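You operate a simulated robot arm through the tools that you are given. There is no shell and no other tool.

You run a simulated robot arm. Do the job below in one go: nothing can be reset, and whatever is moved stays where it is left.

Task
Press the bush to the card's depth, then put the sleeve in the yellow tray.
Fine: the white sleeve is on the small press's slide; read the card, set the depth dial to it, use the lever, leave the slide out. Where these are worked on the way, their far stop is far enough and under half their travel is too little: press slide.
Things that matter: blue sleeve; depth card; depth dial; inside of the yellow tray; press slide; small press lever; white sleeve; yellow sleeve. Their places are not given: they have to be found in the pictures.

It is judged by the outcome, as a careful person would: the job done as asked, and still so three seconds after it is handed in. It fails if anything else is knocked over, pushed out of place, dropped, spilled or broken.

Robot
A 6-joint arm with a two-finger gripper, fixed in place. Base frame: the origin is on the floor under the middle of its stand, x ahead of it, y to its left, z up; the work surface is at about z = 0.8. Lengths are in m, angles in degrees, forces in N, time in s.
With the tool pointing down near the work surface it reaches from about 0.1 to 0.7 m from the base axis. Its first joint turns from -66.0 to 66.0 degrees. Payload 2.45 kg.
The TCP is the grasp point between the finger pads, 0.03 m short of the fingertips. In the tool frame z runs along the fingers and y along their closing line. The gripper opens to 0.106 m; its body begins 0.079 m behind the TCP.
Orientation is told as [roll, pitch, yaw] about the base's x, y, z axes, in that order, counted from this pose: with the fingers straight down and closing along the base's y, the tool's x points along the base's -x, its y along +y and its z along -z.

Tools
- The arm moves only by the tool arm_command. Its arguments are lists of equal length, an entry for each row: "turn": the turn, a rotation vector about the tool's x, y, z in units of 45 degrees (1.0 is 45 degrees), a list of three; "linear": the shift along the tool's x, y, z in units of 300 mm (1.0 is 300 mm), a list of three; "gripper": the closure, from 0 (fully open) to 1 (shut). In form: {"turn": [[ax, ay, az], ...], "linear": [[x, y, z], ...], "gripper": [gripper, ...]}. A call has 1 to 20 rows; each row is the pose to reach, as a shift and turn from the pose commanded when the call began, along the tool's axes at that moment. A call with a number of a shift or a turn outside -1 to 1 is refused whole. Rows are played at 5 a second. More than 0.05 m and 8.6 degrees between two rows, or a gripper value outside its range, and nothing of the call is played. A pose out of reach is approached as far as the arm can. The call stops where the force on the tool passes 50 N (or 10 N more than at its start, if that is more) or the arm is blocked; 0.2 s more then pass. The fingers move at their own pace (about 0.153 m/s each) and stop on an object; they squeeze with about 31 N. The grip force told is the motor's: it shows also when the fingers shut on nothing. Time passes only in rows, and 0.2 s behind the last, so rows that repeat a pose let the fingers close. It gives the time, the measured TCP pose, the force on the tool (base axes), the opening and the grip force at its end, in the units of the frame above (readings bear some noise), with the torque about the TCP (base axes, N m) and any sound that the robot's microphone picked up, and new pictures: "pictures" is both (left out), scene, wrist or none.
- Cameras (640 x 400 px; columns grow to the right, rows downward): "scene" is fixed at [0.0526, 0.4014, 1.4252]; the picture's right is [-0.84, -0.55, 0.00], its down [-0.20, 0.31, -0.93] and it looks along [0.51, -0.78, -0.37] (base axes); focal length 315 px, centre (320, 200). "wrist" rides on the gripper at [0.076, -0.002, -0.106] in the tool frame; the picture's right is [0.02, 1.00, 0.00], its down [-0.78, 0.02, -0.62] and it looks along [-0.62, 0.01, 0.78] (tool axes); focal length 247 px, centre (320, 200).
- pixel_to_xyz(camera, pixels): for up to 12 pixels [column, row] of the newest picture of that camera ("zoom" is the newest enlarged one), the place [x, y, z] in the base frame of the surface seen there, good to about 0.003 m. No time passes.
- zoom(camera, box): a new picture of the part [left, top, right, bottom] of that camera's present view, enlarged. No time passes.
- sign_off(): hands the job in; it is judged then, once.

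Leave the gripper open and the arm clear of the work at the hand-in unless told otherwise.

The tools are called after "Call:" as a command line: name --argument value ..., lists and objects as JSON in quotes. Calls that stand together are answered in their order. arm_command: Moves the arm, as the interface text tells. Its arguments: {"type":"object","properties":{"turn":{"type":"array"},"linear":{"type":"array"},"gripper":{"type":"array"},"pictures":{"type":"string","enum":["both","scene","wrist","none"]}},"required":["turn","linear","gripper"]} The other tools are called the same way: pixel_to_xyz (camera, pixels) gives the place of the surface under pixels of a picture; zoom (camera, box) takes an enlarged picture of a part of a camera's view; sign_off () hands the job in.

At the start:

```text
clock: 0.0
position: [0.2776, -0.3025, 1.2836]
ee_rot: [0.1, 0.0, 0.0]
force: [0.4, 0.5, -0.9]
ft_torque: [0.04, 0.0, -0.02]
finger_gap: 0.106
grip_force: 0.1
```

scene: 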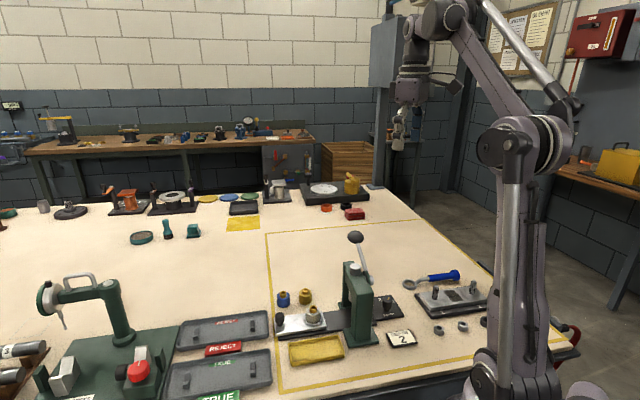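
wrist: 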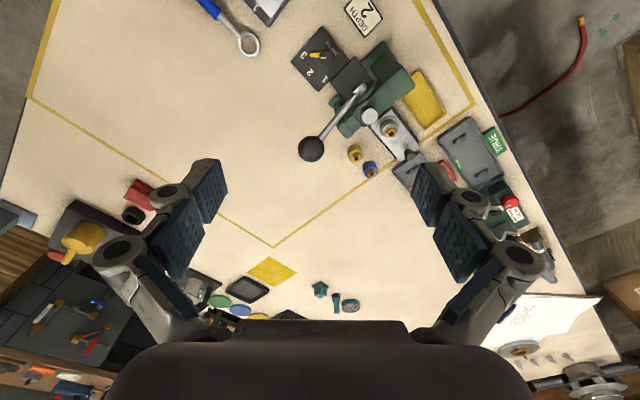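

I see the small press (green, around scene column 355, row 300), a slide with a sleeve on it at left (315, 318), blue and yellow sleeves behind it, a yellow tray (315, 350), and a card reading "2" (401, 338). I'll zoom in on these to see the details.

Call:
zoom --camera "scene" --box '[260, 220, 500, 370]'

Call:
zoom --camera "wrist" --box '[280, 0, 480, 190]'

```text
2.67 times, centred on (380, 295) of scene
```

zoom: 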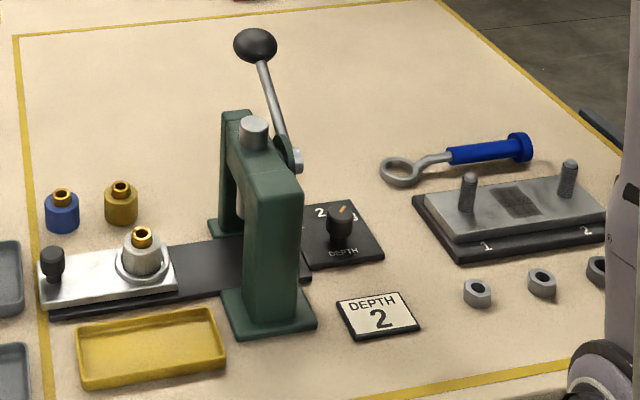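

```text
2.11 times, centred on (380, 95) of wrist
```

zoom: 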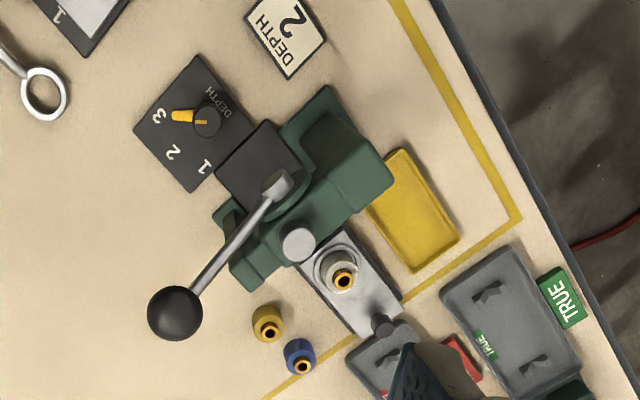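

The card says DEPTH 2, and the dial pointer stands at 3. The slide, with the white sleeve and its black knob, is out. I'll get positions of these parts from the scene camera's zoom view first.

Call:
zoom --camera "scene" --box '[260, 220, 420, 370]'

Call:
pixel_to_xyz --camera "scene" --pixels '[[356, 237], [371, 279], [355, 268], [280, 316], [280, 325], [313, 308], [313, 318], [283, 294], [305, 291], [316, 350], [387, 299], [401, 339]]'

Call:
pixel_to_xyz --camera "wrist" --pixels '[[310, 148], [369, 117], [361, 90], [400, 155], [388, 132], [371, 170], [355, 155], [425, 100], [345, 38], [337, 36], [310, 55], [330, 36]]'

```text
2.67 times, centred on (340, 295) of scene
```

zoom: 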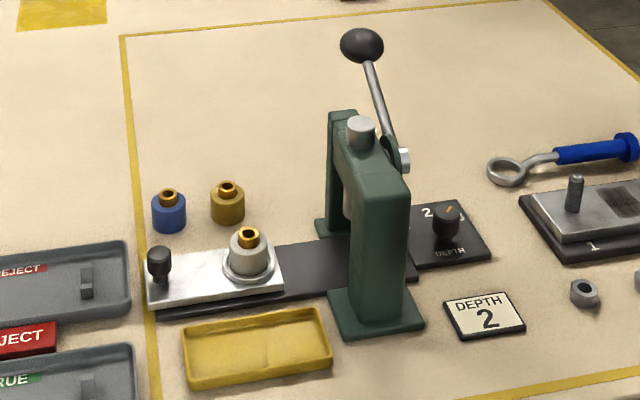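

```text
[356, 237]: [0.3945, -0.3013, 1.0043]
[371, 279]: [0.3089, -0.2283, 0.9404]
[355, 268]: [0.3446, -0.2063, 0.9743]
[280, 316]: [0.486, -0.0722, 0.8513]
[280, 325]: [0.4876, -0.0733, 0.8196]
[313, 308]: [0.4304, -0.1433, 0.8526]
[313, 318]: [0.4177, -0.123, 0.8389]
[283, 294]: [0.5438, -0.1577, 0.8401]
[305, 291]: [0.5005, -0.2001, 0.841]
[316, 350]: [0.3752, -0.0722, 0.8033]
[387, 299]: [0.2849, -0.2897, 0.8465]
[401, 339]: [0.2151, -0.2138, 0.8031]
```

```text
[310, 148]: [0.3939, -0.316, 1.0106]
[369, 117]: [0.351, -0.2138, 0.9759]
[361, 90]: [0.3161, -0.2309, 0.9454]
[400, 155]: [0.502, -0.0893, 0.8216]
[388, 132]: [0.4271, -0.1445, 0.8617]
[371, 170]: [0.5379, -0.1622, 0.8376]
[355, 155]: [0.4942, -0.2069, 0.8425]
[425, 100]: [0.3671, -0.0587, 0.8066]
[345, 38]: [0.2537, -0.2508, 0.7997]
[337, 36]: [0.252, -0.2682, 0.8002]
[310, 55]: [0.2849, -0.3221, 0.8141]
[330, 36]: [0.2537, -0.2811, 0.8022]
```

Now a closer zoom on the dial and the card in the wrist view.

Call:
zoom --camera "wrist" --box '[290, 10, 370, 70]'

Call:
zoom --camera "scene" --box '[350, 280, 430, 340]'

```text
6.67 times, centred on (330, 40) of wrist
```

zoom: 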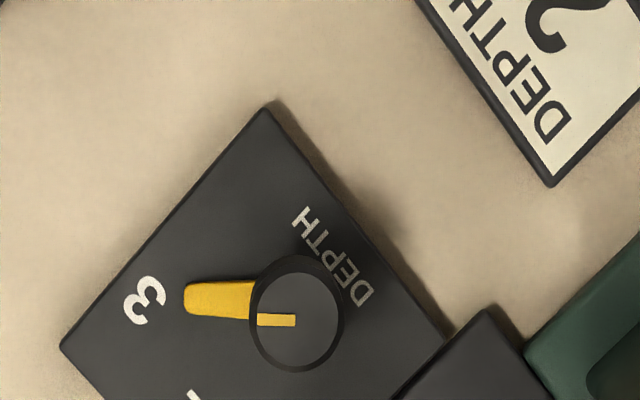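

```text
6.67 times, centred on (390, 310) of scene
```

zoom: 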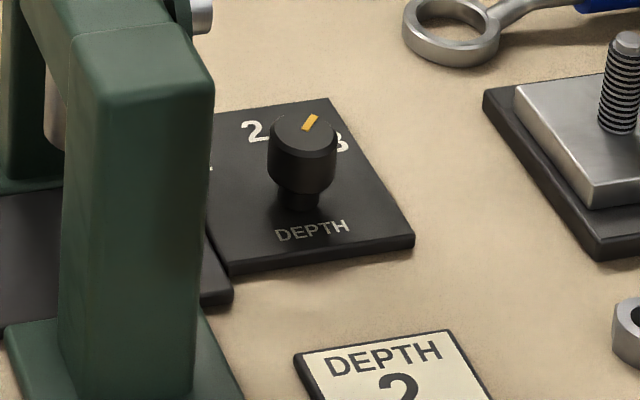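

The card clearly reads 2. The knob's yellow pointer is at 3. I'll bring the wrist camera nearer to the dial, moving back and down about 0.2 m and staying clear of the lever ball at z≈1.01.

Call:
arm_command --turn '[[0, 0, 0], [0, 0, 0], [0, 0, 0], [0, 0, 0], [0, 0, 0], [0, 0, 0], [0, 0, 0]]' --linear '[[0.043, 0.007, 0.11], [0.087, 0.014, 0.22], [0.13, 0.02, 0.33], [0.173, 0.027, 0.44], [0.217, 0.033, 0.55], [0.26, 0.04, 0.667], [0.26, 0.04, 0.667]]' --gripper '[0, 0, 0, 0, 0, 0, 0]'

```text
clock: 1.6
position: [0.201, -0.2921, 1.085]
ee_rot: [-0.1, 0.0, 0.0]
force: [0.8, -0.5, 0.4]
ft_torque: [-0.01, -0.01, 0.01]
finger_gap: 0.1061
grip_force: 0.1
```

scene: 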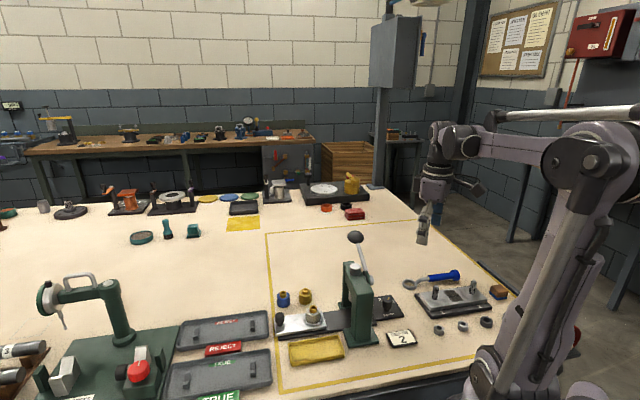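
wrist: 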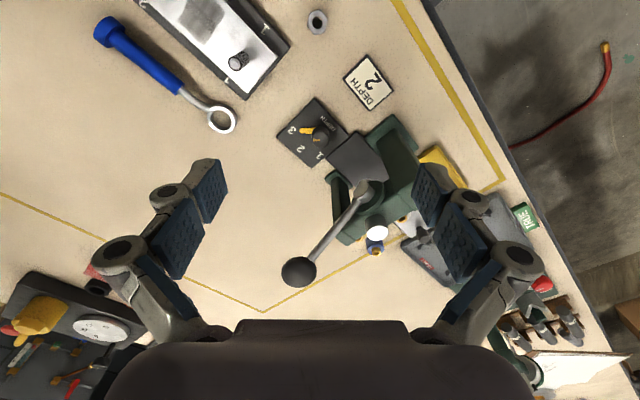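

Call:
zoom --camera "wrist" --box '[268, 85, 364, 145]'

Call:
pixel_to_xyz --camera "wrist" --pixels '[[320, 132], [305, 129], [300, 149], [291, 130], [320, 157], [315, 99], [278, 136], [313, 166], [347, 132], [326, 140], [300, 265], [365, 190]]'

```text
6.67 times, centred on (316, 115) of wrist
```

zoom: 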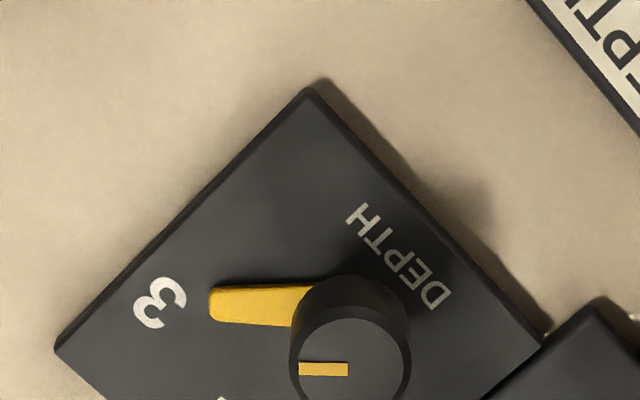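

```text
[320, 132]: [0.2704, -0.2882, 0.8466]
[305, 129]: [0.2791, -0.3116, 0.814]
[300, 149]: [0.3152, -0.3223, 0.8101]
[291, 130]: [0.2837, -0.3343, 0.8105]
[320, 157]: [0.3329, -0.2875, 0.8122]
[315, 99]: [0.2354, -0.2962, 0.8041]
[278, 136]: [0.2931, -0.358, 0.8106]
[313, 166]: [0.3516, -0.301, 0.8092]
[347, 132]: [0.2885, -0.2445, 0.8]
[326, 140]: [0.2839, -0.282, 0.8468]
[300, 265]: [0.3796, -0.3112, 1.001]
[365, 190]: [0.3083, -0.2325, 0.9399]
```

Call:
zoom --camera "wrist" --box '[264, 100, 364, 170]'

Call:
zoom --camera "wrist" --box '[270, 90, 430, 290]'

```text
5.71 times, centred on (314, 135) of wrist
```

zoom: 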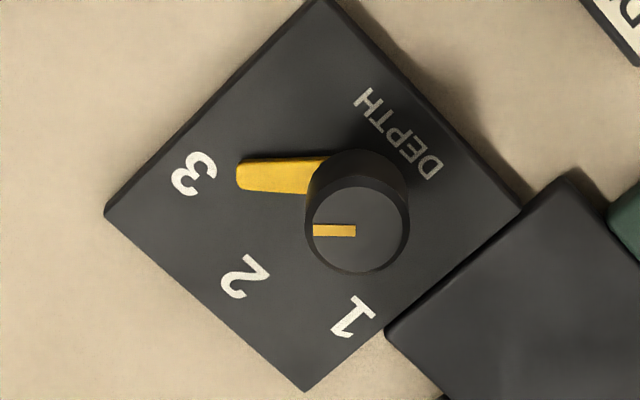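

```text
2.00 times, centred on (350, 190) of wrist
```

zoom: 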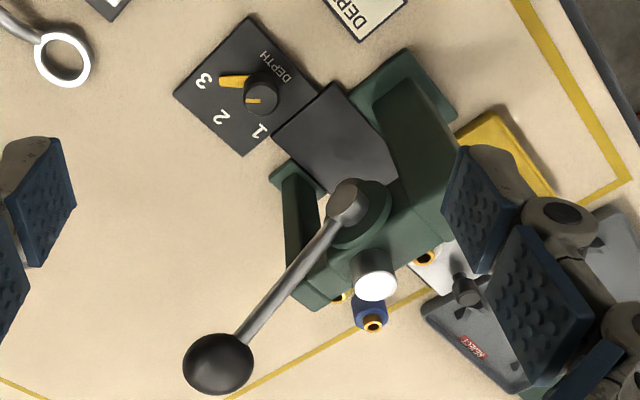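

I want the press geometry (head, columns, slide plate) before going near it, so I'm reading points on the frame and slide from the scene view.

Call:
pixel_to_xyz --camera "scene" --pixels '[[349, 265], [347, 273], [350, 284], [372, 290], [352, 310], [371, 310], [346, 329], [378, 340], [350, 345], [274, 326], [326, 325], [318, 312]]'

Call:
pixel_to_xyz --camera "scene" --pixels '[[277, 336], [374, 324], [345, 262], [342, 300], [313, 306], [308, 322], [320, 318], [290, 362], [340, 355], [292, 345], [337, 335], [280, 314]]'

Call:
zoom --camera "scene" --box '[325, 225, 405, 285]'

Call:
zoom --camera "scene" --box '[265, 285, 345, 345]'

```text
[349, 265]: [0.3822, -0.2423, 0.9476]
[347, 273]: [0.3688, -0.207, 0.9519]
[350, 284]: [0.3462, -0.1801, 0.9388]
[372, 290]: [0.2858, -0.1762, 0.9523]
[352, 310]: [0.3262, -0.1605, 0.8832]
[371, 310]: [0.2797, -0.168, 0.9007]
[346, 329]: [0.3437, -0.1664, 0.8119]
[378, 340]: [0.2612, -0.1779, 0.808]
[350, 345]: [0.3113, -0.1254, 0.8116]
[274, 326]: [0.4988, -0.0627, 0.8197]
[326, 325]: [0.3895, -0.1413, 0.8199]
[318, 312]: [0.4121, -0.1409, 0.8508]
```

```text
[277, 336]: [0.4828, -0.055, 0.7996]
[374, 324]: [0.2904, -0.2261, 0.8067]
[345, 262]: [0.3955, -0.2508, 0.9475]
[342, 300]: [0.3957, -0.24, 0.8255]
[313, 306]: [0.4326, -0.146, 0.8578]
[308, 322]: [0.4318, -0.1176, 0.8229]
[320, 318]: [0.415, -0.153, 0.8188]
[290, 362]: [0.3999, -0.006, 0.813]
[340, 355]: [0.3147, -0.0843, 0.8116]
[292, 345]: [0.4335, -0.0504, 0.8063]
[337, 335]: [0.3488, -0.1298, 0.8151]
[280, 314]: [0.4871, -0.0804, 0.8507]
```

```text
6.67 times, centred on (365, 255) of scene
```

zoom: 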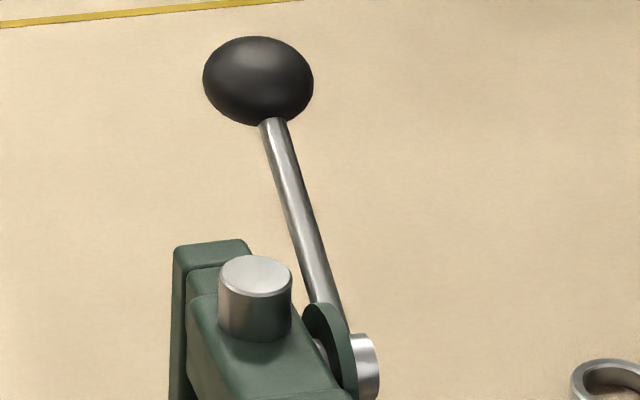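

```text
6.67 times, centred on (305, 315) of scene
```

zoom: 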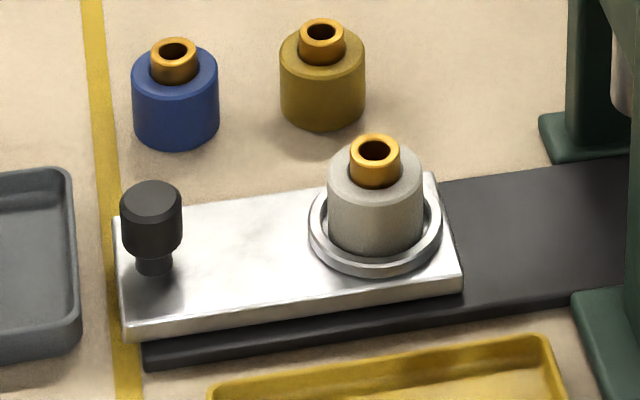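

Worked out so far: the slide axis runs along (0.71, 0.71) in base x-y. The dial knob axis is near (0.284, -0.290), its top at z≈0.847 and its diameter about 0.027. The pointer is at -90° (3), and 2 lies at -45°, so the knob must turn +45° as seen from above. I'll move over the dial with the fingers half open and yaw at +22.5°, stopping at z≈0.95.

Call:
arm_command --turn '[[0, 0, -0.1], [0, 0, -0.2], [0, 0, -0.3], [0, 0, -0.4], [0, 0, -0.5], [0, 0, -0.5]]' --linear '[[-0.055, 0.001, 0.09], [-0.11, 0.002, 0.18], [-0.166, 0.003, 0.27], [-0.221, 0.004, 0.36], [-0.277, 0.005, 0.45], [-0.277, 0.005, 0.45]]' --gripper '[0.4, 0.4, 0.4, 0.4, 0.4, 0.4]'

```text
clock: 3.0
position: [0.2823, -0.2893, 0.9502]
ee_rot: [-0.1, 0.0, 22.6]
force: [0.3, -0.3, 0.5]
ft_torque: [0.01, -0.01, 0.04]
finger_gap: 0.0636
grip_force: 0.0
```

scene: 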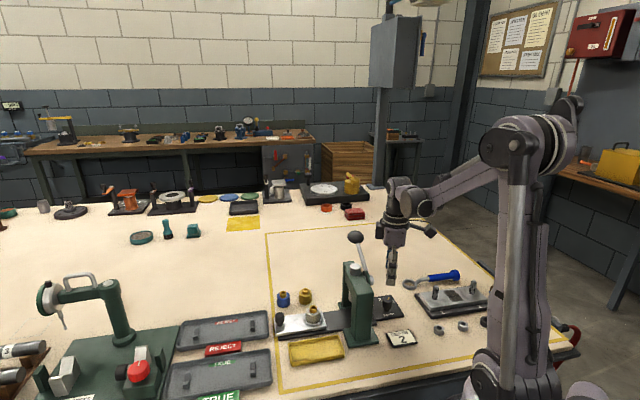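
wrist: 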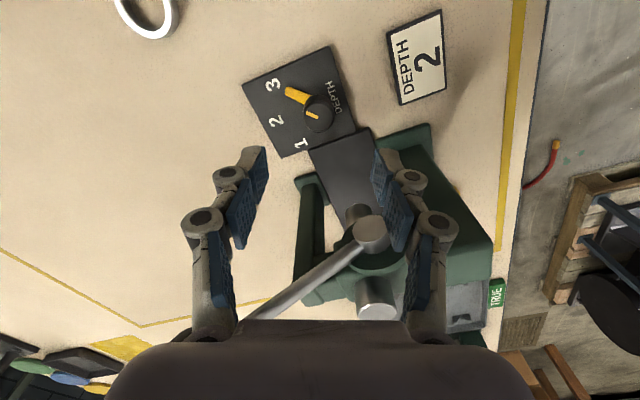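

The fingers look to be lined up over the knob. I'll check how well they're centred before descending.

Call:
zoom --camera "wrist" --box '[240, 60, 400, 160]'

Call:
pixel_to_xyz --camera "wrist" --pixels '[[318, 114], [310, 112], [318, 122], [327, 116], [290, 92], [273, 84], [277, 121], [302, 143], [370, 232], [357, 212], [345, 160], [400, 190]]'

Call:
zoom --camera "scene" --box '[330, 220, 430, 330]'

```text
4.00 times, centred on (320, 110) of wrist
```

zoom: 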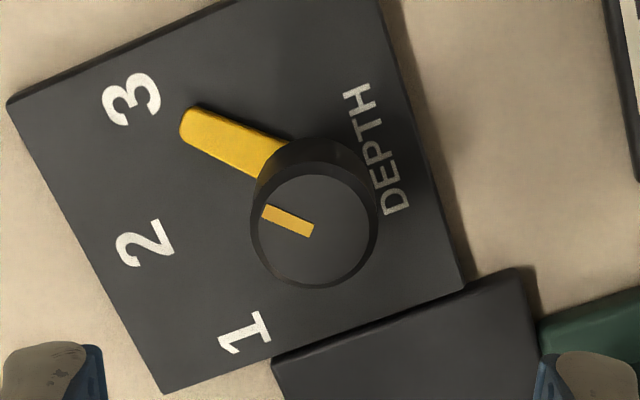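

```text
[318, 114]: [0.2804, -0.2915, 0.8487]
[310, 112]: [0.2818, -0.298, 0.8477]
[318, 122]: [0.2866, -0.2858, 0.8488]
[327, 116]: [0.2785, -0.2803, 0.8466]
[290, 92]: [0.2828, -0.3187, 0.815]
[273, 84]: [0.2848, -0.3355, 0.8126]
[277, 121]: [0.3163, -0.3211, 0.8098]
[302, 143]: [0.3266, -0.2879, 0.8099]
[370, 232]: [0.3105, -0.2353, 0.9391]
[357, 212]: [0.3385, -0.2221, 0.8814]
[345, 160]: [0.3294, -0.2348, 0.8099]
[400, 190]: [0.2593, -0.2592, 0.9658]
```

```text
3.64 times, centred on (380, 275) of scene
```

zoom: 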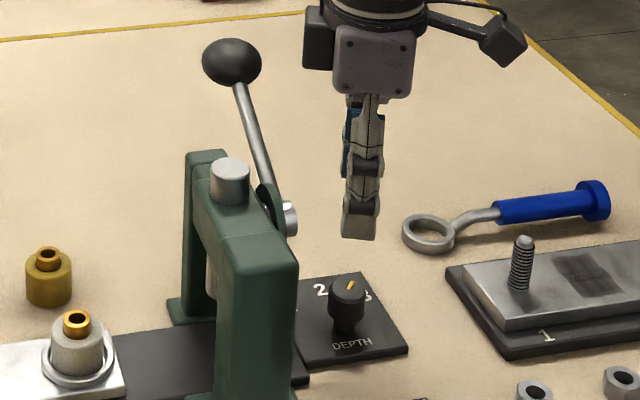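

The knob is centred under the fingers to within 2 mm. On the gripper's press side there's a black block (scene about (377, 231)) that passes close to the lever's pivot boss, so I'll measure that clearance before descending.

Call:
pixel_to_xyz --camera "scene" --pixels '[[377, 231], [376, 238], [376, 225], [381, 239], [386, 240], [390, 243], [404, 240], [373, 275], [372, 280], [372, 283], [369, 277], [384, 262]]'

Call:
zoom --camera "scene" --box '[350, 200, 430, 290]'

```text
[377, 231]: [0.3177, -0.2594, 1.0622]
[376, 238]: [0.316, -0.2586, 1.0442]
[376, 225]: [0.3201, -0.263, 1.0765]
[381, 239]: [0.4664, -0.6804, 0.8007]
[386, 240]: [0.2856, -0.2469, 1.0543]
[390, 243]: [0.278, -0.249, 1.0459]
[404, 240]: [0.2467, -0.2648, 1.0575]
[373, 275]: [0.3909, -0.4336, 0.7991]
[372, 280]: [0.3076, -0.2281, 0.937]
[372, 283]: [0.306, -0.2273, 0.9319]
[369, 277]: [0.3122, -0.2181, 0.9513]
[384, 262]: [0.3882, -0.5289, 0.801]
```

```text
4.44 times, centred on (390, 245) of scene
```

zoom: 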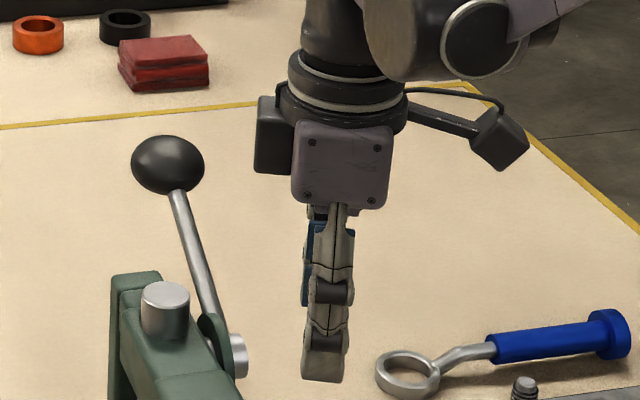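

The block clears the boss by about 10 mm sideways, and gripping only the upper part of the knob keeps it higher still. I'll go straight down 0.090 m to TCP z≈0.860, fingertips at 0.830, which is above the pointer.

Call:
arm_command --turn '[[0, 0, 0], [0, 0, 0], [0, 0, 0], [0, 0, 0], [0, 0, 0]]' --linear '[[0, 0, 0.09], [0, 0, 0.18], [0, 0, 0.25], [0, 0, 0.3], [0, 0, 0.3]]' --gripper '[0.4, 0.4, 0.4, 0.4, 0.4]'

```text
clock: 4.2
position: [0.2829, -0.2882, 0.8578]
ee_rot: [0.0, 0.0, 22.5]
force: [0.2, 0.0, -0.1]
ft_torque: [-0.02, 0.03, 0.05]
finger_gap: 0.0635
grip_force: 0.1
```

scene: 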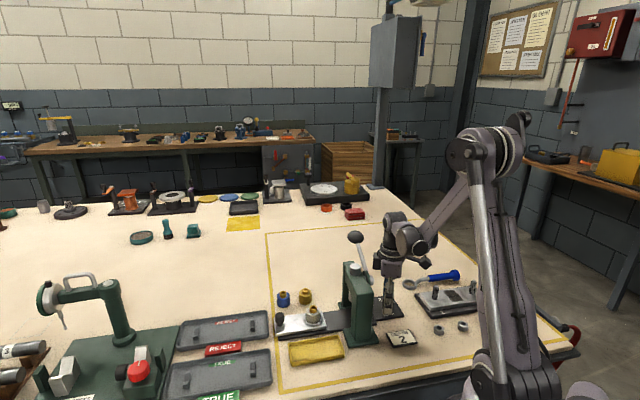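
wrist: 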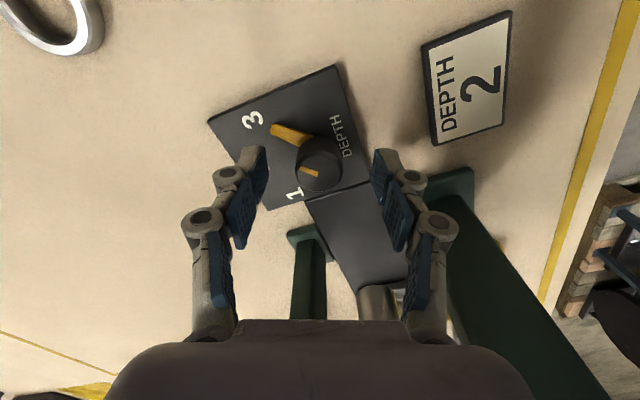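

The knob is between the fingers at (318, 165) and nothing is touching. I'll close on it and hold the pose.

Call:
arm_command --turn '[[0, 0, 0], [0, 0, 0], [0, 0, 0]]' --linear '[[0, 0, 0], [0, 0, 0], [0, 0, 0]]' --gripper '[1, 1, 1]'

```text
clock: 5.0
position: [0.2836, -0.2902, 0.8582]
ee_rot: [-0.1, -0.1, 22.5]
force: [2.8, -5.5, 3.8]
ft_torque: [-0.22, -0.02, 0.01]
finger_gap: 0.0272
grip_force: 45.0
```

scene: 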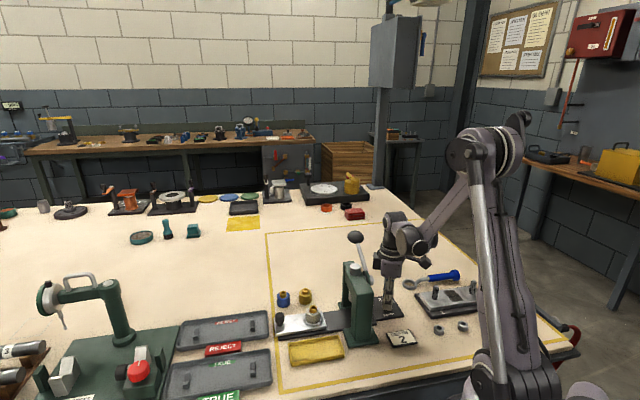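
wrist: 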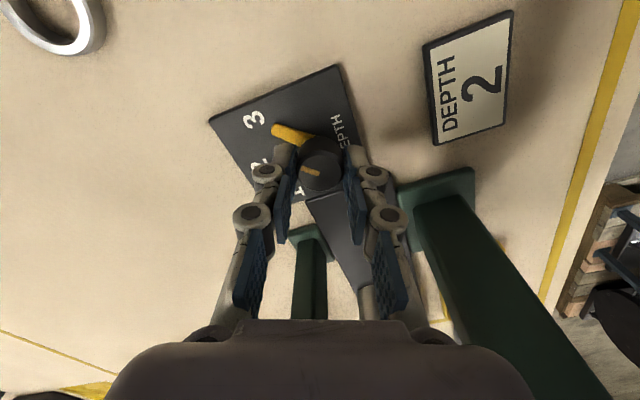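

The grip is firm, with a gap of 0.027 m that matches the knob. Now I'll turn it +45° as seen from above (tool z turn -1.0), in small steps.

Call:
arm_command --turn '[[0, 0, -0.125], [0, 0, -0.25], [0, 0, -0.375], [0, 0, -0.5], [0, 0, -0.625], [0, 0, -0.75], [0, 0, -0.875], [0, 0, -1.0], [0, 0, -1.0]]' --linear '[[0, 0, 0], [0, 0, 0], [0, 0, 0], [0, 0, 0], [0, 0, 0], [0, 0, 0], [0, 0, 0], [0, 0, 0], [0, 0, 0]]' --gripper '[1, 1, 1, 1, 1, 1, 1, 1, 1]'

```text
clock: 7.0
position: [0.2842, -0.2897, 0.8587]
ee_rot: [0.0, 0.0, 67.6]
force: [8.2, -4.8, -15.5]
ft_torque: [-0.46, -0.06, 0.01]
finger_gap: 0.0275
grip_force: 45.1
```

scene: 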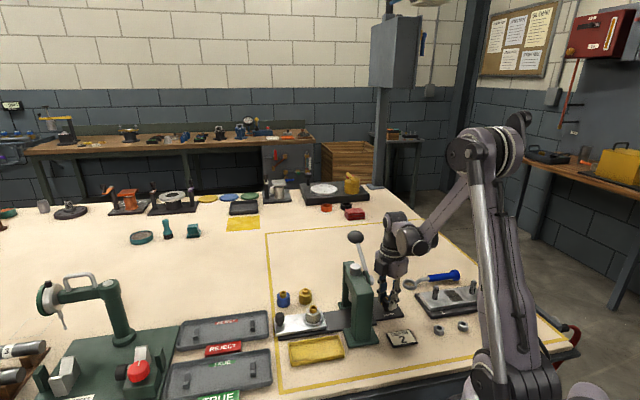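
wrist: 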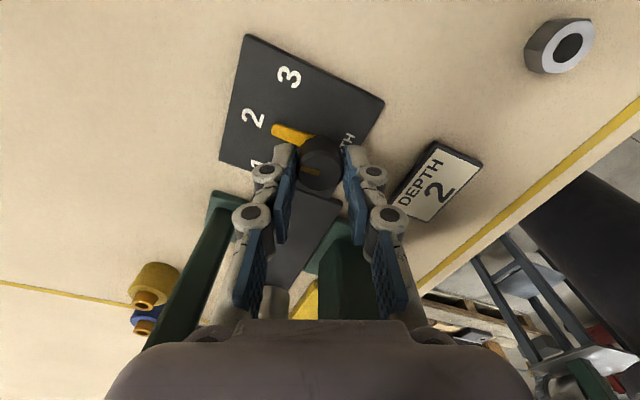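

The pointer now looks aimed at 2. I'll open the fingers to half without moving and check the pointer.

Call:
arm_command --turn '[[0, 0, 0], [0, 0, 0], [0, 0, 0]]' --linear '[[0, 0, 0], [0, 0, 0], [0, 0, 0]]' --gripper '[0.45, 0.45, 0.45]' --pictures "wrist"

Call:
zoom --camera "wrist" --box '[210, 20, 400, 190]'

```text
clock: 7.8
position: [0.282, -0.2879, 0.8596]
ee_rot: [-0.1, 0.0, 67.5]
force: [-0.1, -0.3, 0.6]
ft_torque: [0.01, 0.0, -0.04]
finger_gap: 0.0582
grip_force: 0.1
```

wrist: 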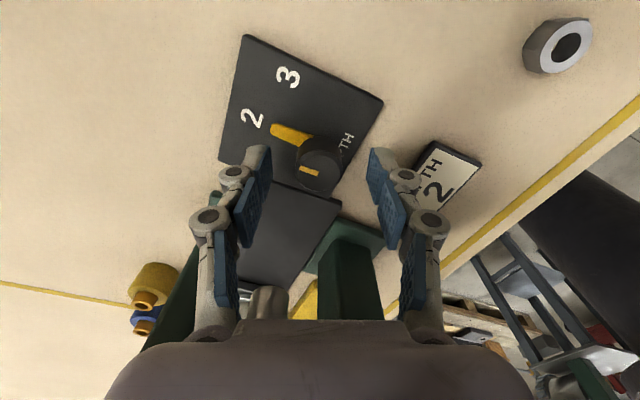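

```text
2.35 times, centred on (305, 105) of wrist
```

zoom: 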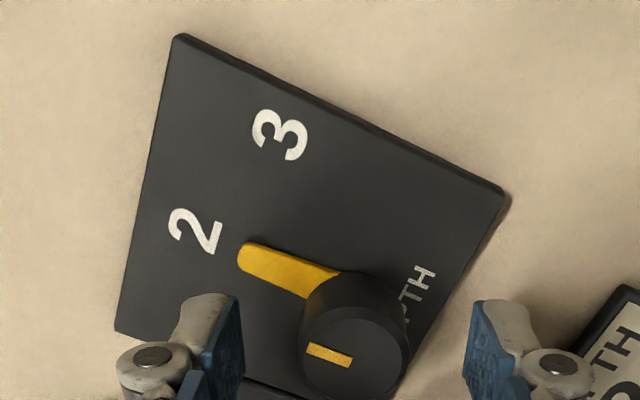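

Call:
pixel_to_xyz --camera "wrist" --pixels '[[274, 129], [280, 131], [290, 134.5], [300, 138], [252, 118], [288, 76], [317, 169], [309, 171], [246, 97]]'

```text
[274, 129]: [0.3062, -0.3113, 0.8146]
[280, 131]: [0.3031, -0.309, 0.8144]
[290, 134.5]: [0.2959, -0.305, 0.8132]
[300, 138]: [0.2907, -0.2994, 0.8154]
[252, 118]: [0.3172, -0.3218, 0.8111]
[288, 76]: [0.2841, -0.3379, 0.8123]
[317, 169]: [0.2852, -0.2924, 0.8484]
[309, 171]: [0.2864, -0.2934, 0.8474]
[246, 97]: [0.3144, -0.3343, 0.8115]
```

The pointer is at about -44° and lines up with 2. I'll raise straight up about 0.21 m and recheck the dial from above.

Call:
arm_command --turn '[[0, 0, 0], [0, 0, 0], [0, 0, 0], [0, 0, 0], [0, 0, 0], [0, 0, 0]]' --linear '[[0, 0, -0.06], [0, 0, -0.2], [0, 0, -0.35], [0, 0, -0.5], [0, 0, -0.65], [0, 0, -0.7]]' --gripper '[0.45, 0.45, 0.45, 0.45, 0.45, 0.45]' --pictures "both"

Call:
zoom --camera "wrist" --box '[250, 60, 370, 140]'

Call:
zoom --camera "scene" --box '[350, 280, 430, 340]'

```text
clock: 9.2
position: [0.2804, -0.2893, 1.0702]
ee_rot: [0.0, 0.1, 67.6]
force: [-0.1, 0.3, -0.5]
ft_torque: [0.01, 0.0, 0.0]
finger_gap: 0.0584
grip_force: 0.1
```

scene: 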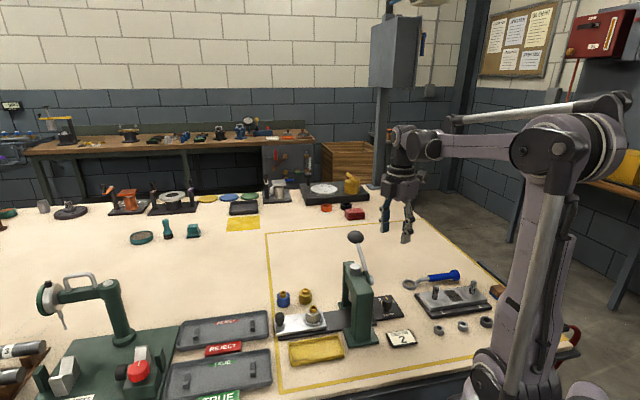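
wrist: 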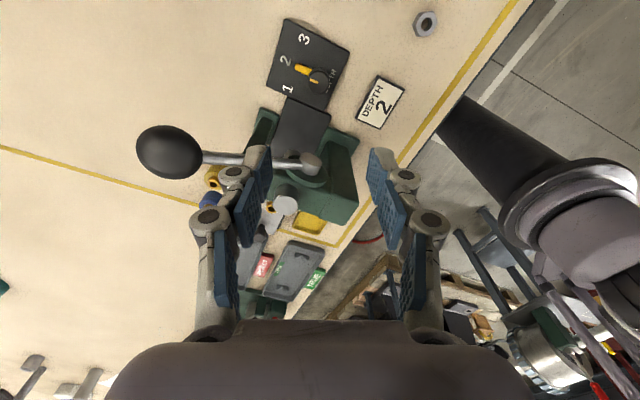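

```text
5.00 times, centred on (310, 100) of wrist
```

zoom: 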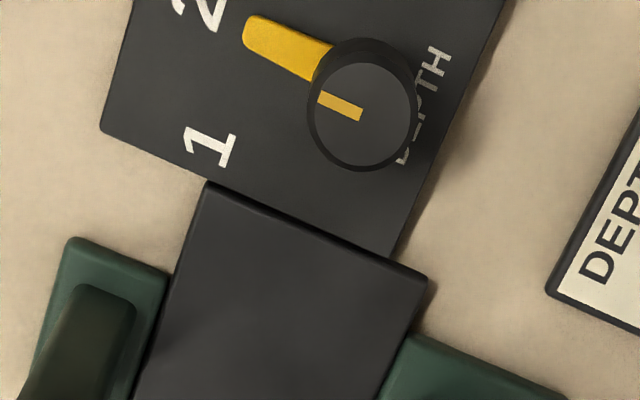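

```text
6.67 times, centred on (390, 310) of scene
```

zoom: 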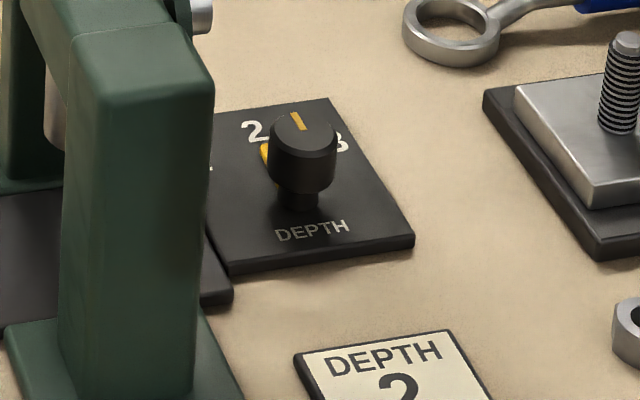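

Call:
zoom --camera "wrist" --box '[260, 10, 360, 110]'

Call:
pixel_to_xyz --camera "wrist" --pixels '[[298, 67], [304, 70], [310, 73], [287, 60], [288, 89], [304, 39], [321, 79], [325, 81], [169, 152], [312, 163]]'

```text
4.00 times, centred on (310, 60) of wrist
```

zoom: 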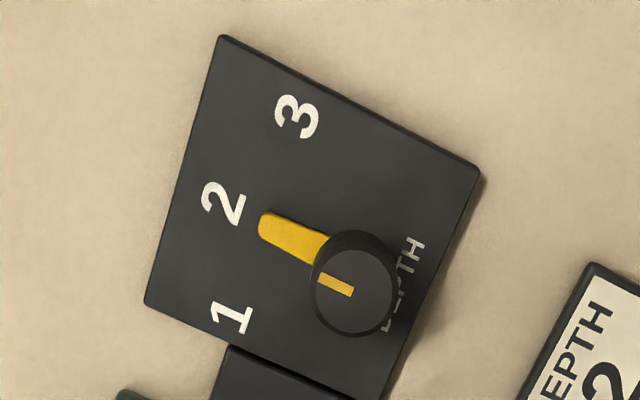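

```text
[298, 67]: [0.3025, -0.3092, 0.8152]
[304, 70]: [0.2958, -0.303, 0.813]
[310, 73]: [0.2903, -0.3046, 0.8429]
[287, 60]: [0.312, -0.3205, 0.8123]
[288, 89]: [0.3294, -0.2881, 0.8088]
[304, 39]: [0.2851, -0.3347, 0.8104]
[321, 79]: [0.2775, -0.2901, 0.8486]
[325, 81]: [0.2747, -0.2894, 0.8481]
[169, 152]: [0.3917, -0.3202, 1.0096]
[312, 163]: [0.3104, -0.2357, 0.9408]
```

The dial reads 2. Next comes the slide. I'll move along the slide axis at a safe height (TCP about 1.10) towards the slide's knob, and turn the gripper towards yaw 135° so its closing line runs along the slide.

Call:
arm_command --turn '[[0, 0, -0.05], [0, 0, -0.17], [0, 0, -0.29], [0, 0, -0.41], [0, 0, -0.53], [0, 0, -0.65], [0, 0, -0.77], [0, 0, -0.89], [0, 0, -1.0], [0, 0, -1.0]]' --linear '[[0, 0, -0.1], [-0.05, -0.02, -0.1], [-0.11, -0.04, -0.1], [-0.17, -0.06, -0.1], [-0.23, -0.08, -0.1], [-0.29, -0.1, -0.1], [-0.35, -0.12, -0.1], [-0.41, -0.14, -0.1], [-0.464, -0.167, -0.1], [-0.464, -0.167, -0.1]]' --gripper '[0.45, 0.45, 0.45, 0.45, 0.45, 0.45, 0.45, 0.45, 0.45, 0.45]' --pictures "scene"

```text
clock: 11.4
position: [0.3814, -0.1793, 1.1]
ee_rot: [0.0, 0.0, 112.6]
force: [-0.1, 0.4, -1.4]
ft_torque: [0.0, 0.03, 0.0]
finger_gap: 0.0584
grip_force: 0.1
```

scene: 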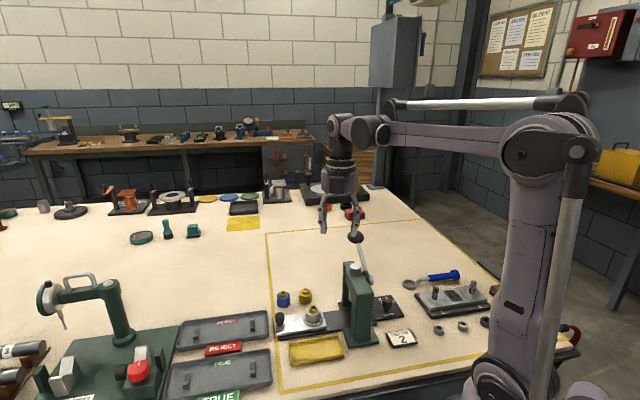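

The arm reaches yaw 112.6° without trouble. I'll finish the turn to 135° and come over the slide knob at about (0.487, -0.078), TCP z=1.0.

Call:
arm_command --turn '[[0, 0, -0.1], [0, 0, -0.2], [0, 0, -0.3], [0, 0, -0.4], [0, 0, -0.5], [0, 0, -0.5], [0, 0, -0.5]]' --linear '[[-0.035, -0.09, 0.0], [-0.07, -0.18, 0.03], [-0.105, -0.27, 0.09], [-0.14, -0.36, 0.18], [-0.177, -0.454, 0.27], [-0.177, -0.454, 0.333], [-0.177, -0.454, 0.333]]' --gripper '[0.45, 0.45, 0.45, 0.45, 0.45, 0.45, 0.45]'

```text
clock: 13.0
position: [0.488, -0.0785, 0.998]
ee_rot: [-0.1, 0.0, 135.1]
force: [-0.6, 0.3, 1.3]
ft_torque: [-0.01, 0.0, 0.04]
finger_gap: 0.0581
grip_force: 0.1
```

scene: 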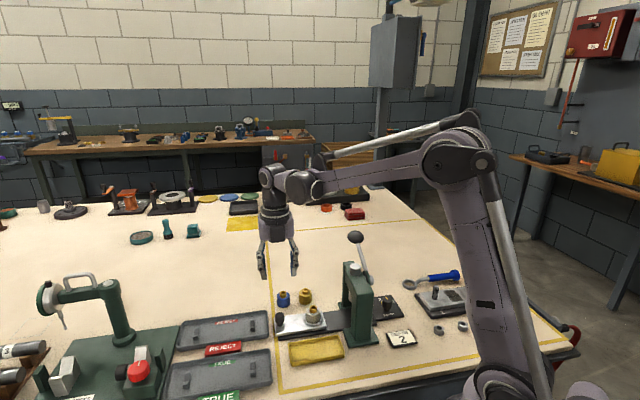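
wrist: 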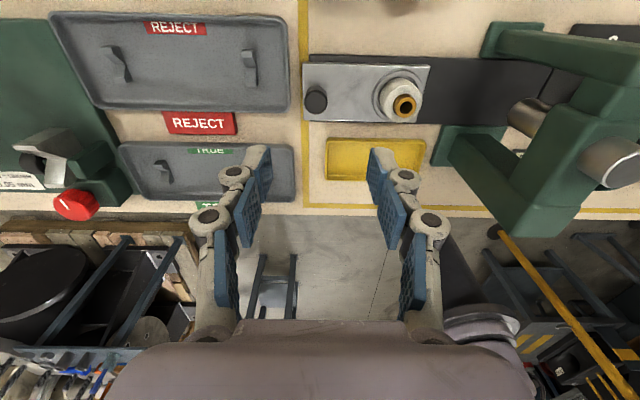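

The slide is now well framed: its knob is at (317, 100) and the sleeve with the bush at (403, 103). I'll measure these.

Call:
pixel_to_xyz --camera "wrist" --pixels '[[317, 100], [317, 94], [317, 107], [404, 104], [397, 92], [390, 105], [306, 65], [430, 67], [306, 122], [418, 124], [345, 85], [376, 163]]'

Call:
zoom --camera "wrist" --box '[290, 40, 450, 140]'

Call:
zoom --camera "wrist" --box '[400, 10, 640, 250]'

```text
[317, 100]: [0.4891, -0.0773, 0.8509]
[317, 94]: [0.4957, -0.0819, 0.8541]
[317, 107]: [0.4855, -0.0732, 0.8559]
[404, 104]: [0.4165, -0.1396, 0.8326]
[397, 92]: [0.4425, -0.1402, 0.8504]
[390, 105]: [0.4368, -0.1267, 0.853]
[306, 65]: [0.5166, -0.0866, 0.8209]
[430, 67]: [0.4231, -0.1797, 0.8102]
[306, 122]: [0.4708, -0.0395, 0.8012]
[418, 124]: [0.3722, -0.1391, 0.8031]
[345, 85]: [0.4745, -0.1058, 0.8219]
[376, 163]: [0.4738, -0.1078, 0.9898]
```

```text
4.00 times, centred on (370, 90) of wrist
```

zoom: 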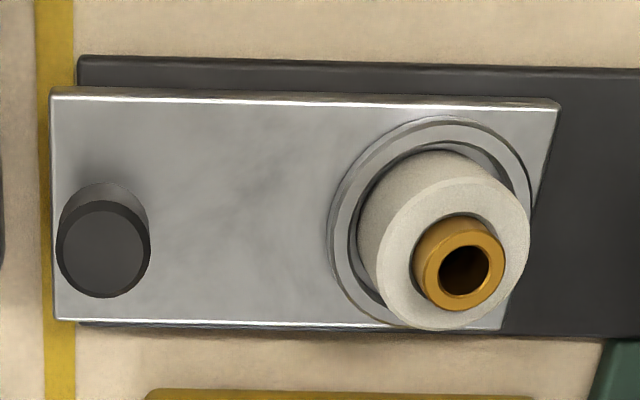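

```text
1.67 times, centred on (520, 130) of wrist
```

zoom: 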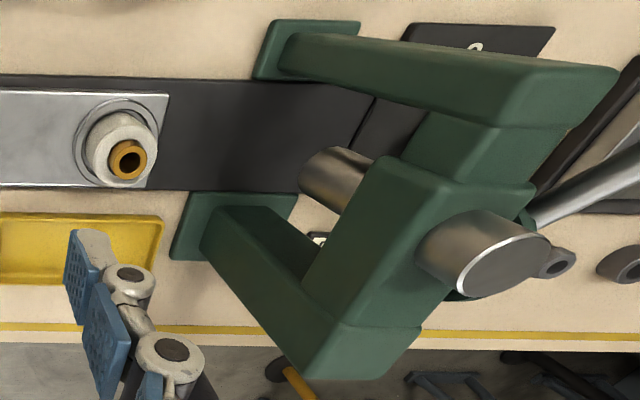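

Knob centre is about (0.489, -0.0765), top z 0.853, diameter 0.023. The sleeve is centred near (0.430, -0.139). Before descending I'll check how high the neighbouring grey tray rims stand near where the outer finger will go.

Call:
pixel_to_xyz --camera "wrist" --pixels '[[286, 60], [284, 100], [287, 25], [290, 155], [247, 70], [170, 28], [340, 147], [412, 185], [335, 141], [330, 160], [425, 145], [560, 180]]'

```text
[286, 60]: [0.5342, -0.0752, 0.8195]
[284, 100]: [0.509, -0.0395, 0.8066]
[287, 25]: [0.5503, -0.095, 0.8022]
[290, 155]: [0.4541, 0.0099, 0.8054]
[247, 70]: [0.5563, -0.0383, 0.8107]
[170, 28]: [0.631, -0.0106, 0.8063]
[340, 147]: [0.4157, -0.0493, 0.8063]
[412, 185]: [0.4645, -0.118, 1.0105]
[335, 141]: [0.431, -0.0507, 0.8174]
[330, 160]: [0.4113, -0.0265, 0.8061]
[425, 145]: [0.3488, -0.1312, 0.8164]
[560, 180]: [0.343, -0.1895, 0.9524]
```

The tray rims top out at about 0.82, below the fingertip height of 0.831, so the descent is clear. Going down over the knob now, fingers about 0.058 apart.

Call:
arm_command --turn '[[0, 0, 0], [0, 0, 0], [0, 0, 0], [0, 0, 0], [0, 0, 0]]' --linear '[[-0.001, -0.009, 0.13], [-0.001, -0.009, 0.27], [-0.001, -0.009, 0.39], [-0.001, -0.009, 0.455], [-0.001, -0.009, 0.455]]' --gripper '[0.45, 0.45, 0.45, 0.45, 0.45]'

```text
clock: 14.2
position: [0.4897, -0.0765, 0.8612]
ee_rot: [0.0, 0.1, 134.9]
force: [0.9, 0.2, 0.2]
ft_torque: [-0.01, 0.0, 0.0]
finger_gap: 0.0582
grip_force: 0.1
```

scene: 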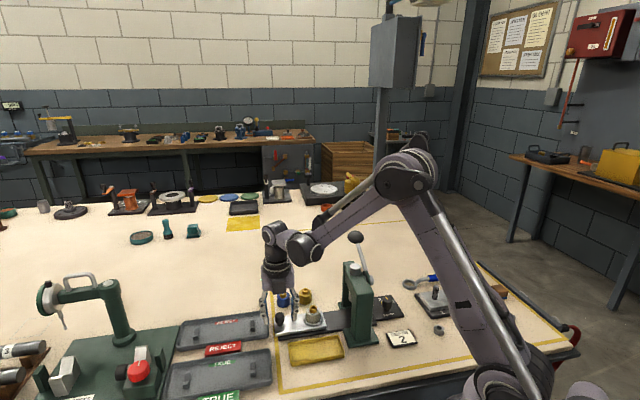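
wrist: 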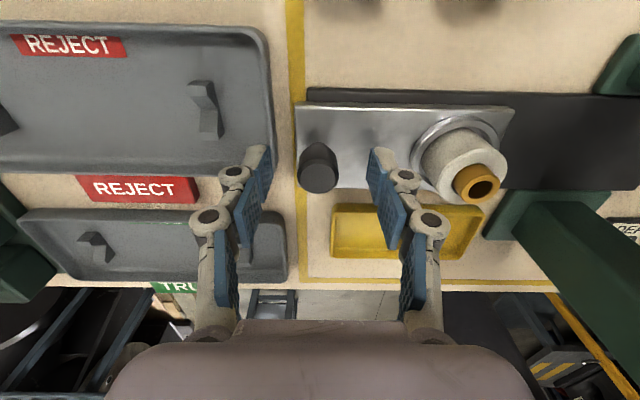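

The knob is between the fingers. Closing on it.

Call:
arm_command --turn '[[0, 0, 0], [0, 0, 0], [0, 0, 0]]' --linear '[[0, 0, 0], [0, 0, 0], [0, 0, 0]]' --gripper '[1, 1, 1]'

```text
clock: 15.0
position: [0.4892, -0.0766, 0.8609]
ee_rot: [0.0, 0.0, 134.9]
force: [2.2, 1.2, 2.3]
ft_torque: [0.04, -0.18, 0.02]
finger_gap: 0.0231
grip_force: 44.8
```

scene: 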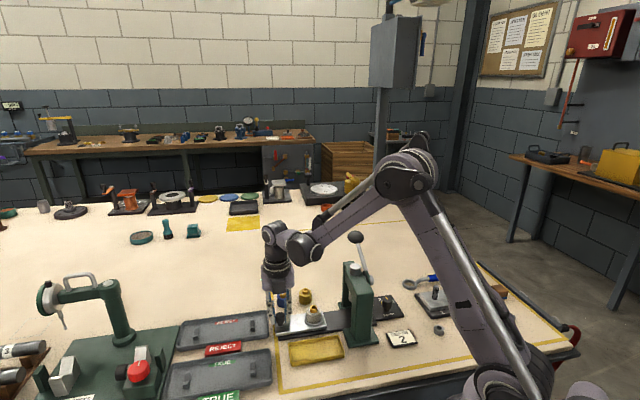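
wrist: 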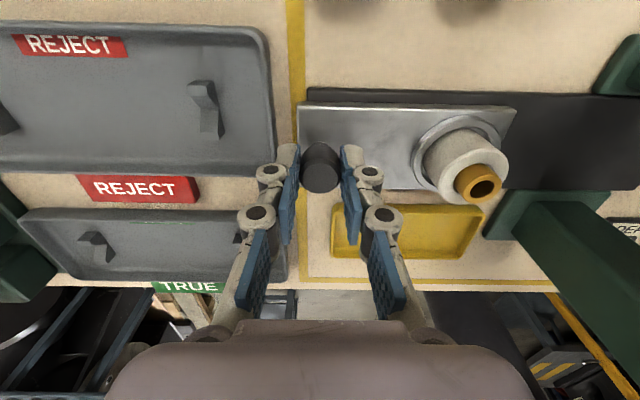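

A firm grip, gap 0.023. The rail runs along the tool's y to within a fraction of a degree. I'll slide it in (tool +y) by 0.08 m first and watch the force.

Call:
arm_command --turn '[[0, 0, 0], [0, 0, 0], [0, 0, 0], [0, 0, 0], [0, 0, 0], [0, 0, 0], [0, 0, 0]]' --linear '[[0, 0.03, 0], [0, 0.08, 0], [0, 0.13, 0], [0, 0.18, 0], [0, 0.23, 0], [0, 0.267, 0], [0, 0.267, 0]]' --gripper '[1, 1, 1, 1, 1, 1, 1]'

```text
clock: 16.6
position: [0.4335, -0.1337, 0.863]
ee_rot: [0.0, 0.2, 135.0]
force: [5.8, -6.3, -29.6]
ft_torque: [-0.27, -0.23, -0.03]
finger_gap: 0.0235
grip_force: 44.6
```

scene: 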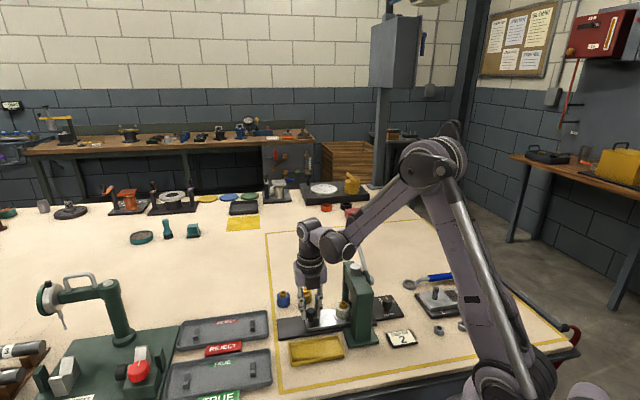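
wrist: 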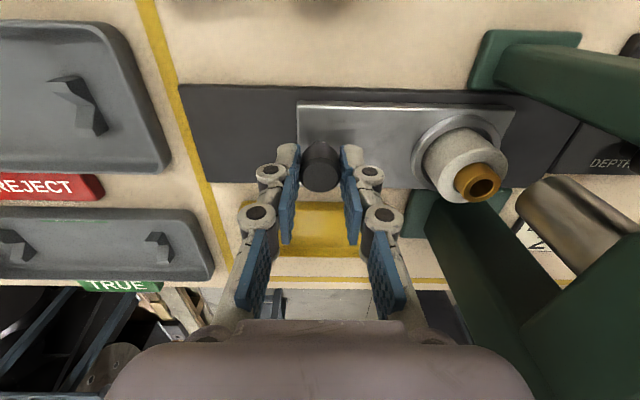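

The slide follows well and has moved about 0.08 m. The tool shows a vertical force of about 30 N, probably strain from the grip, so I'll open slightly and re-grip to relieve it before going on.

Call:
arm_command --turn '[[0, 0, 0], [0, 0, 0], [0, 0, 0], [0, 0, 0], [0, 0, 0], [0, 0, 0]]' --linear '[[0, 0, 0], [0, 0, 0], [0, 0, 0], [0, 0, 0], [0, 0, 0], [0, 0, 0]]' --gripper '[0.65, 0.65, 0.65, 1, 1, 1]' --pictures "none"

```text
clock: 18.0
position: [0.4322, -0.1323, 0.8625]
ee_rot: [0.1, -0.1, 135.0]
force: [-0.3, 0.6, 11.5]
ft_torque: [0.2, 0.17, -0.03]
finger_gap: 0.0231
grip_force: 44.8
```

Relieved. Now I'll push on towards the inner stop in 4 mm steps; the force limit will end the call when the slide stops.

Call:
arm_command --turn '[[0, 0, 0], [0, 0, 0], [0, 0, 0], [0, 0, 0], [0, 0, 0], [0, 0, 0], [0, 0, 0], [0, 0, 0]]' --linear '[[0, 0.013, 0], [0, 0.027, 0], [0, 0.04, 0], [0, 0.053, 0], [0, 0.067, 0], [0, 0.08, 0], [0, 0.09, 0], [0, 0.1, 0]]' --gripper '[1, 1, 1, 1, 1, 1, 1, 1]'

```text
clock: 19.8
position: [0.4126, -0.1526, 0.8639]
ee_rot: [-0.1, -0.1, 135.0]
force: [-6.5, 13.6, 12.7]
ft_torque: [0.17, 0.1, 0.01]
finger_gap: 0.0233
grip_force: 44.9
```

scene: 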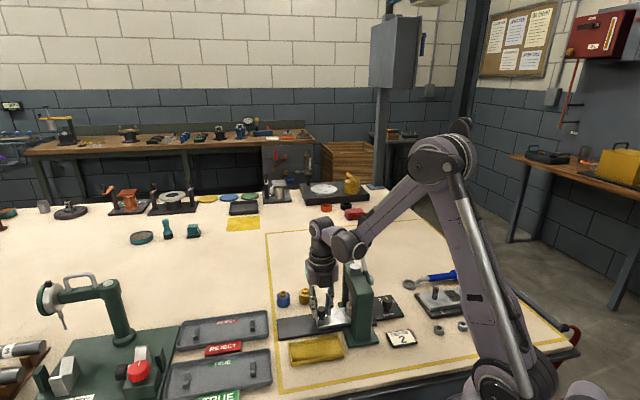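
wrist: 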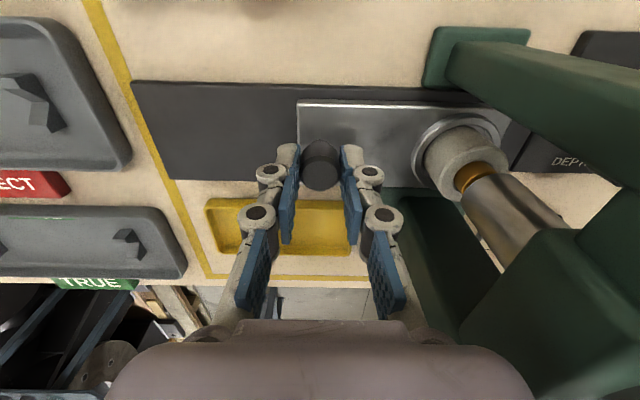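

No stop yet after 0.108 m; the bush is nearly under the ram. I'll continue in 2.5 mm steps to find the stop, easing sideways by 1 mm.

Call:
arm_command --turn '[[0, 0, 0], [0, 0, 0], [0, 0, 0], [0, 0, 0], [0, 0, 0], [0, 0, 0]]' --linear '[[-0.003, 0.008, 0], [-0.003, 0.016, 0], [-0.003, 0.024, 0], [-0.003, 0.032, 0], [-0.003, 0.04, 0], [-0.003, 0.048, 0]]' --gripper '[1, 1, 1, 1, 1, 1]'

```text
clock: 20.8
position: [0.4105, -0.1527, 0.8633]
ee_rot: [-1.5, 0.1, 135.4]
force: [3.7, 4.5, -4.0]
ft_torque: [-0.08, 0.01, -0.04]
finger_gap: 0.0234
grip_force: 45.0
stopped in row 4: the force on the tool passed its limit at 52 N (the readings are from after the stop); the commanded pose is now the measured one
```

scene: 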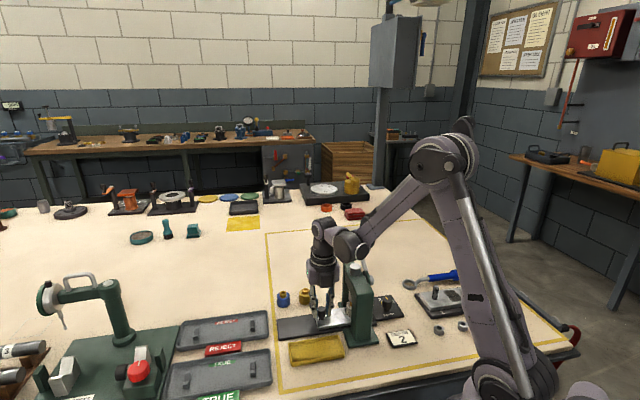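
wrist: 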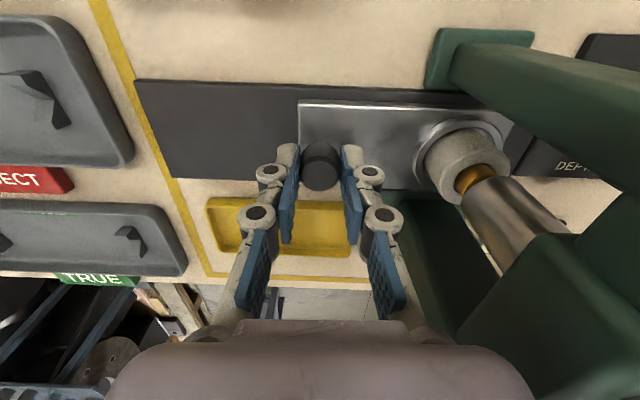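

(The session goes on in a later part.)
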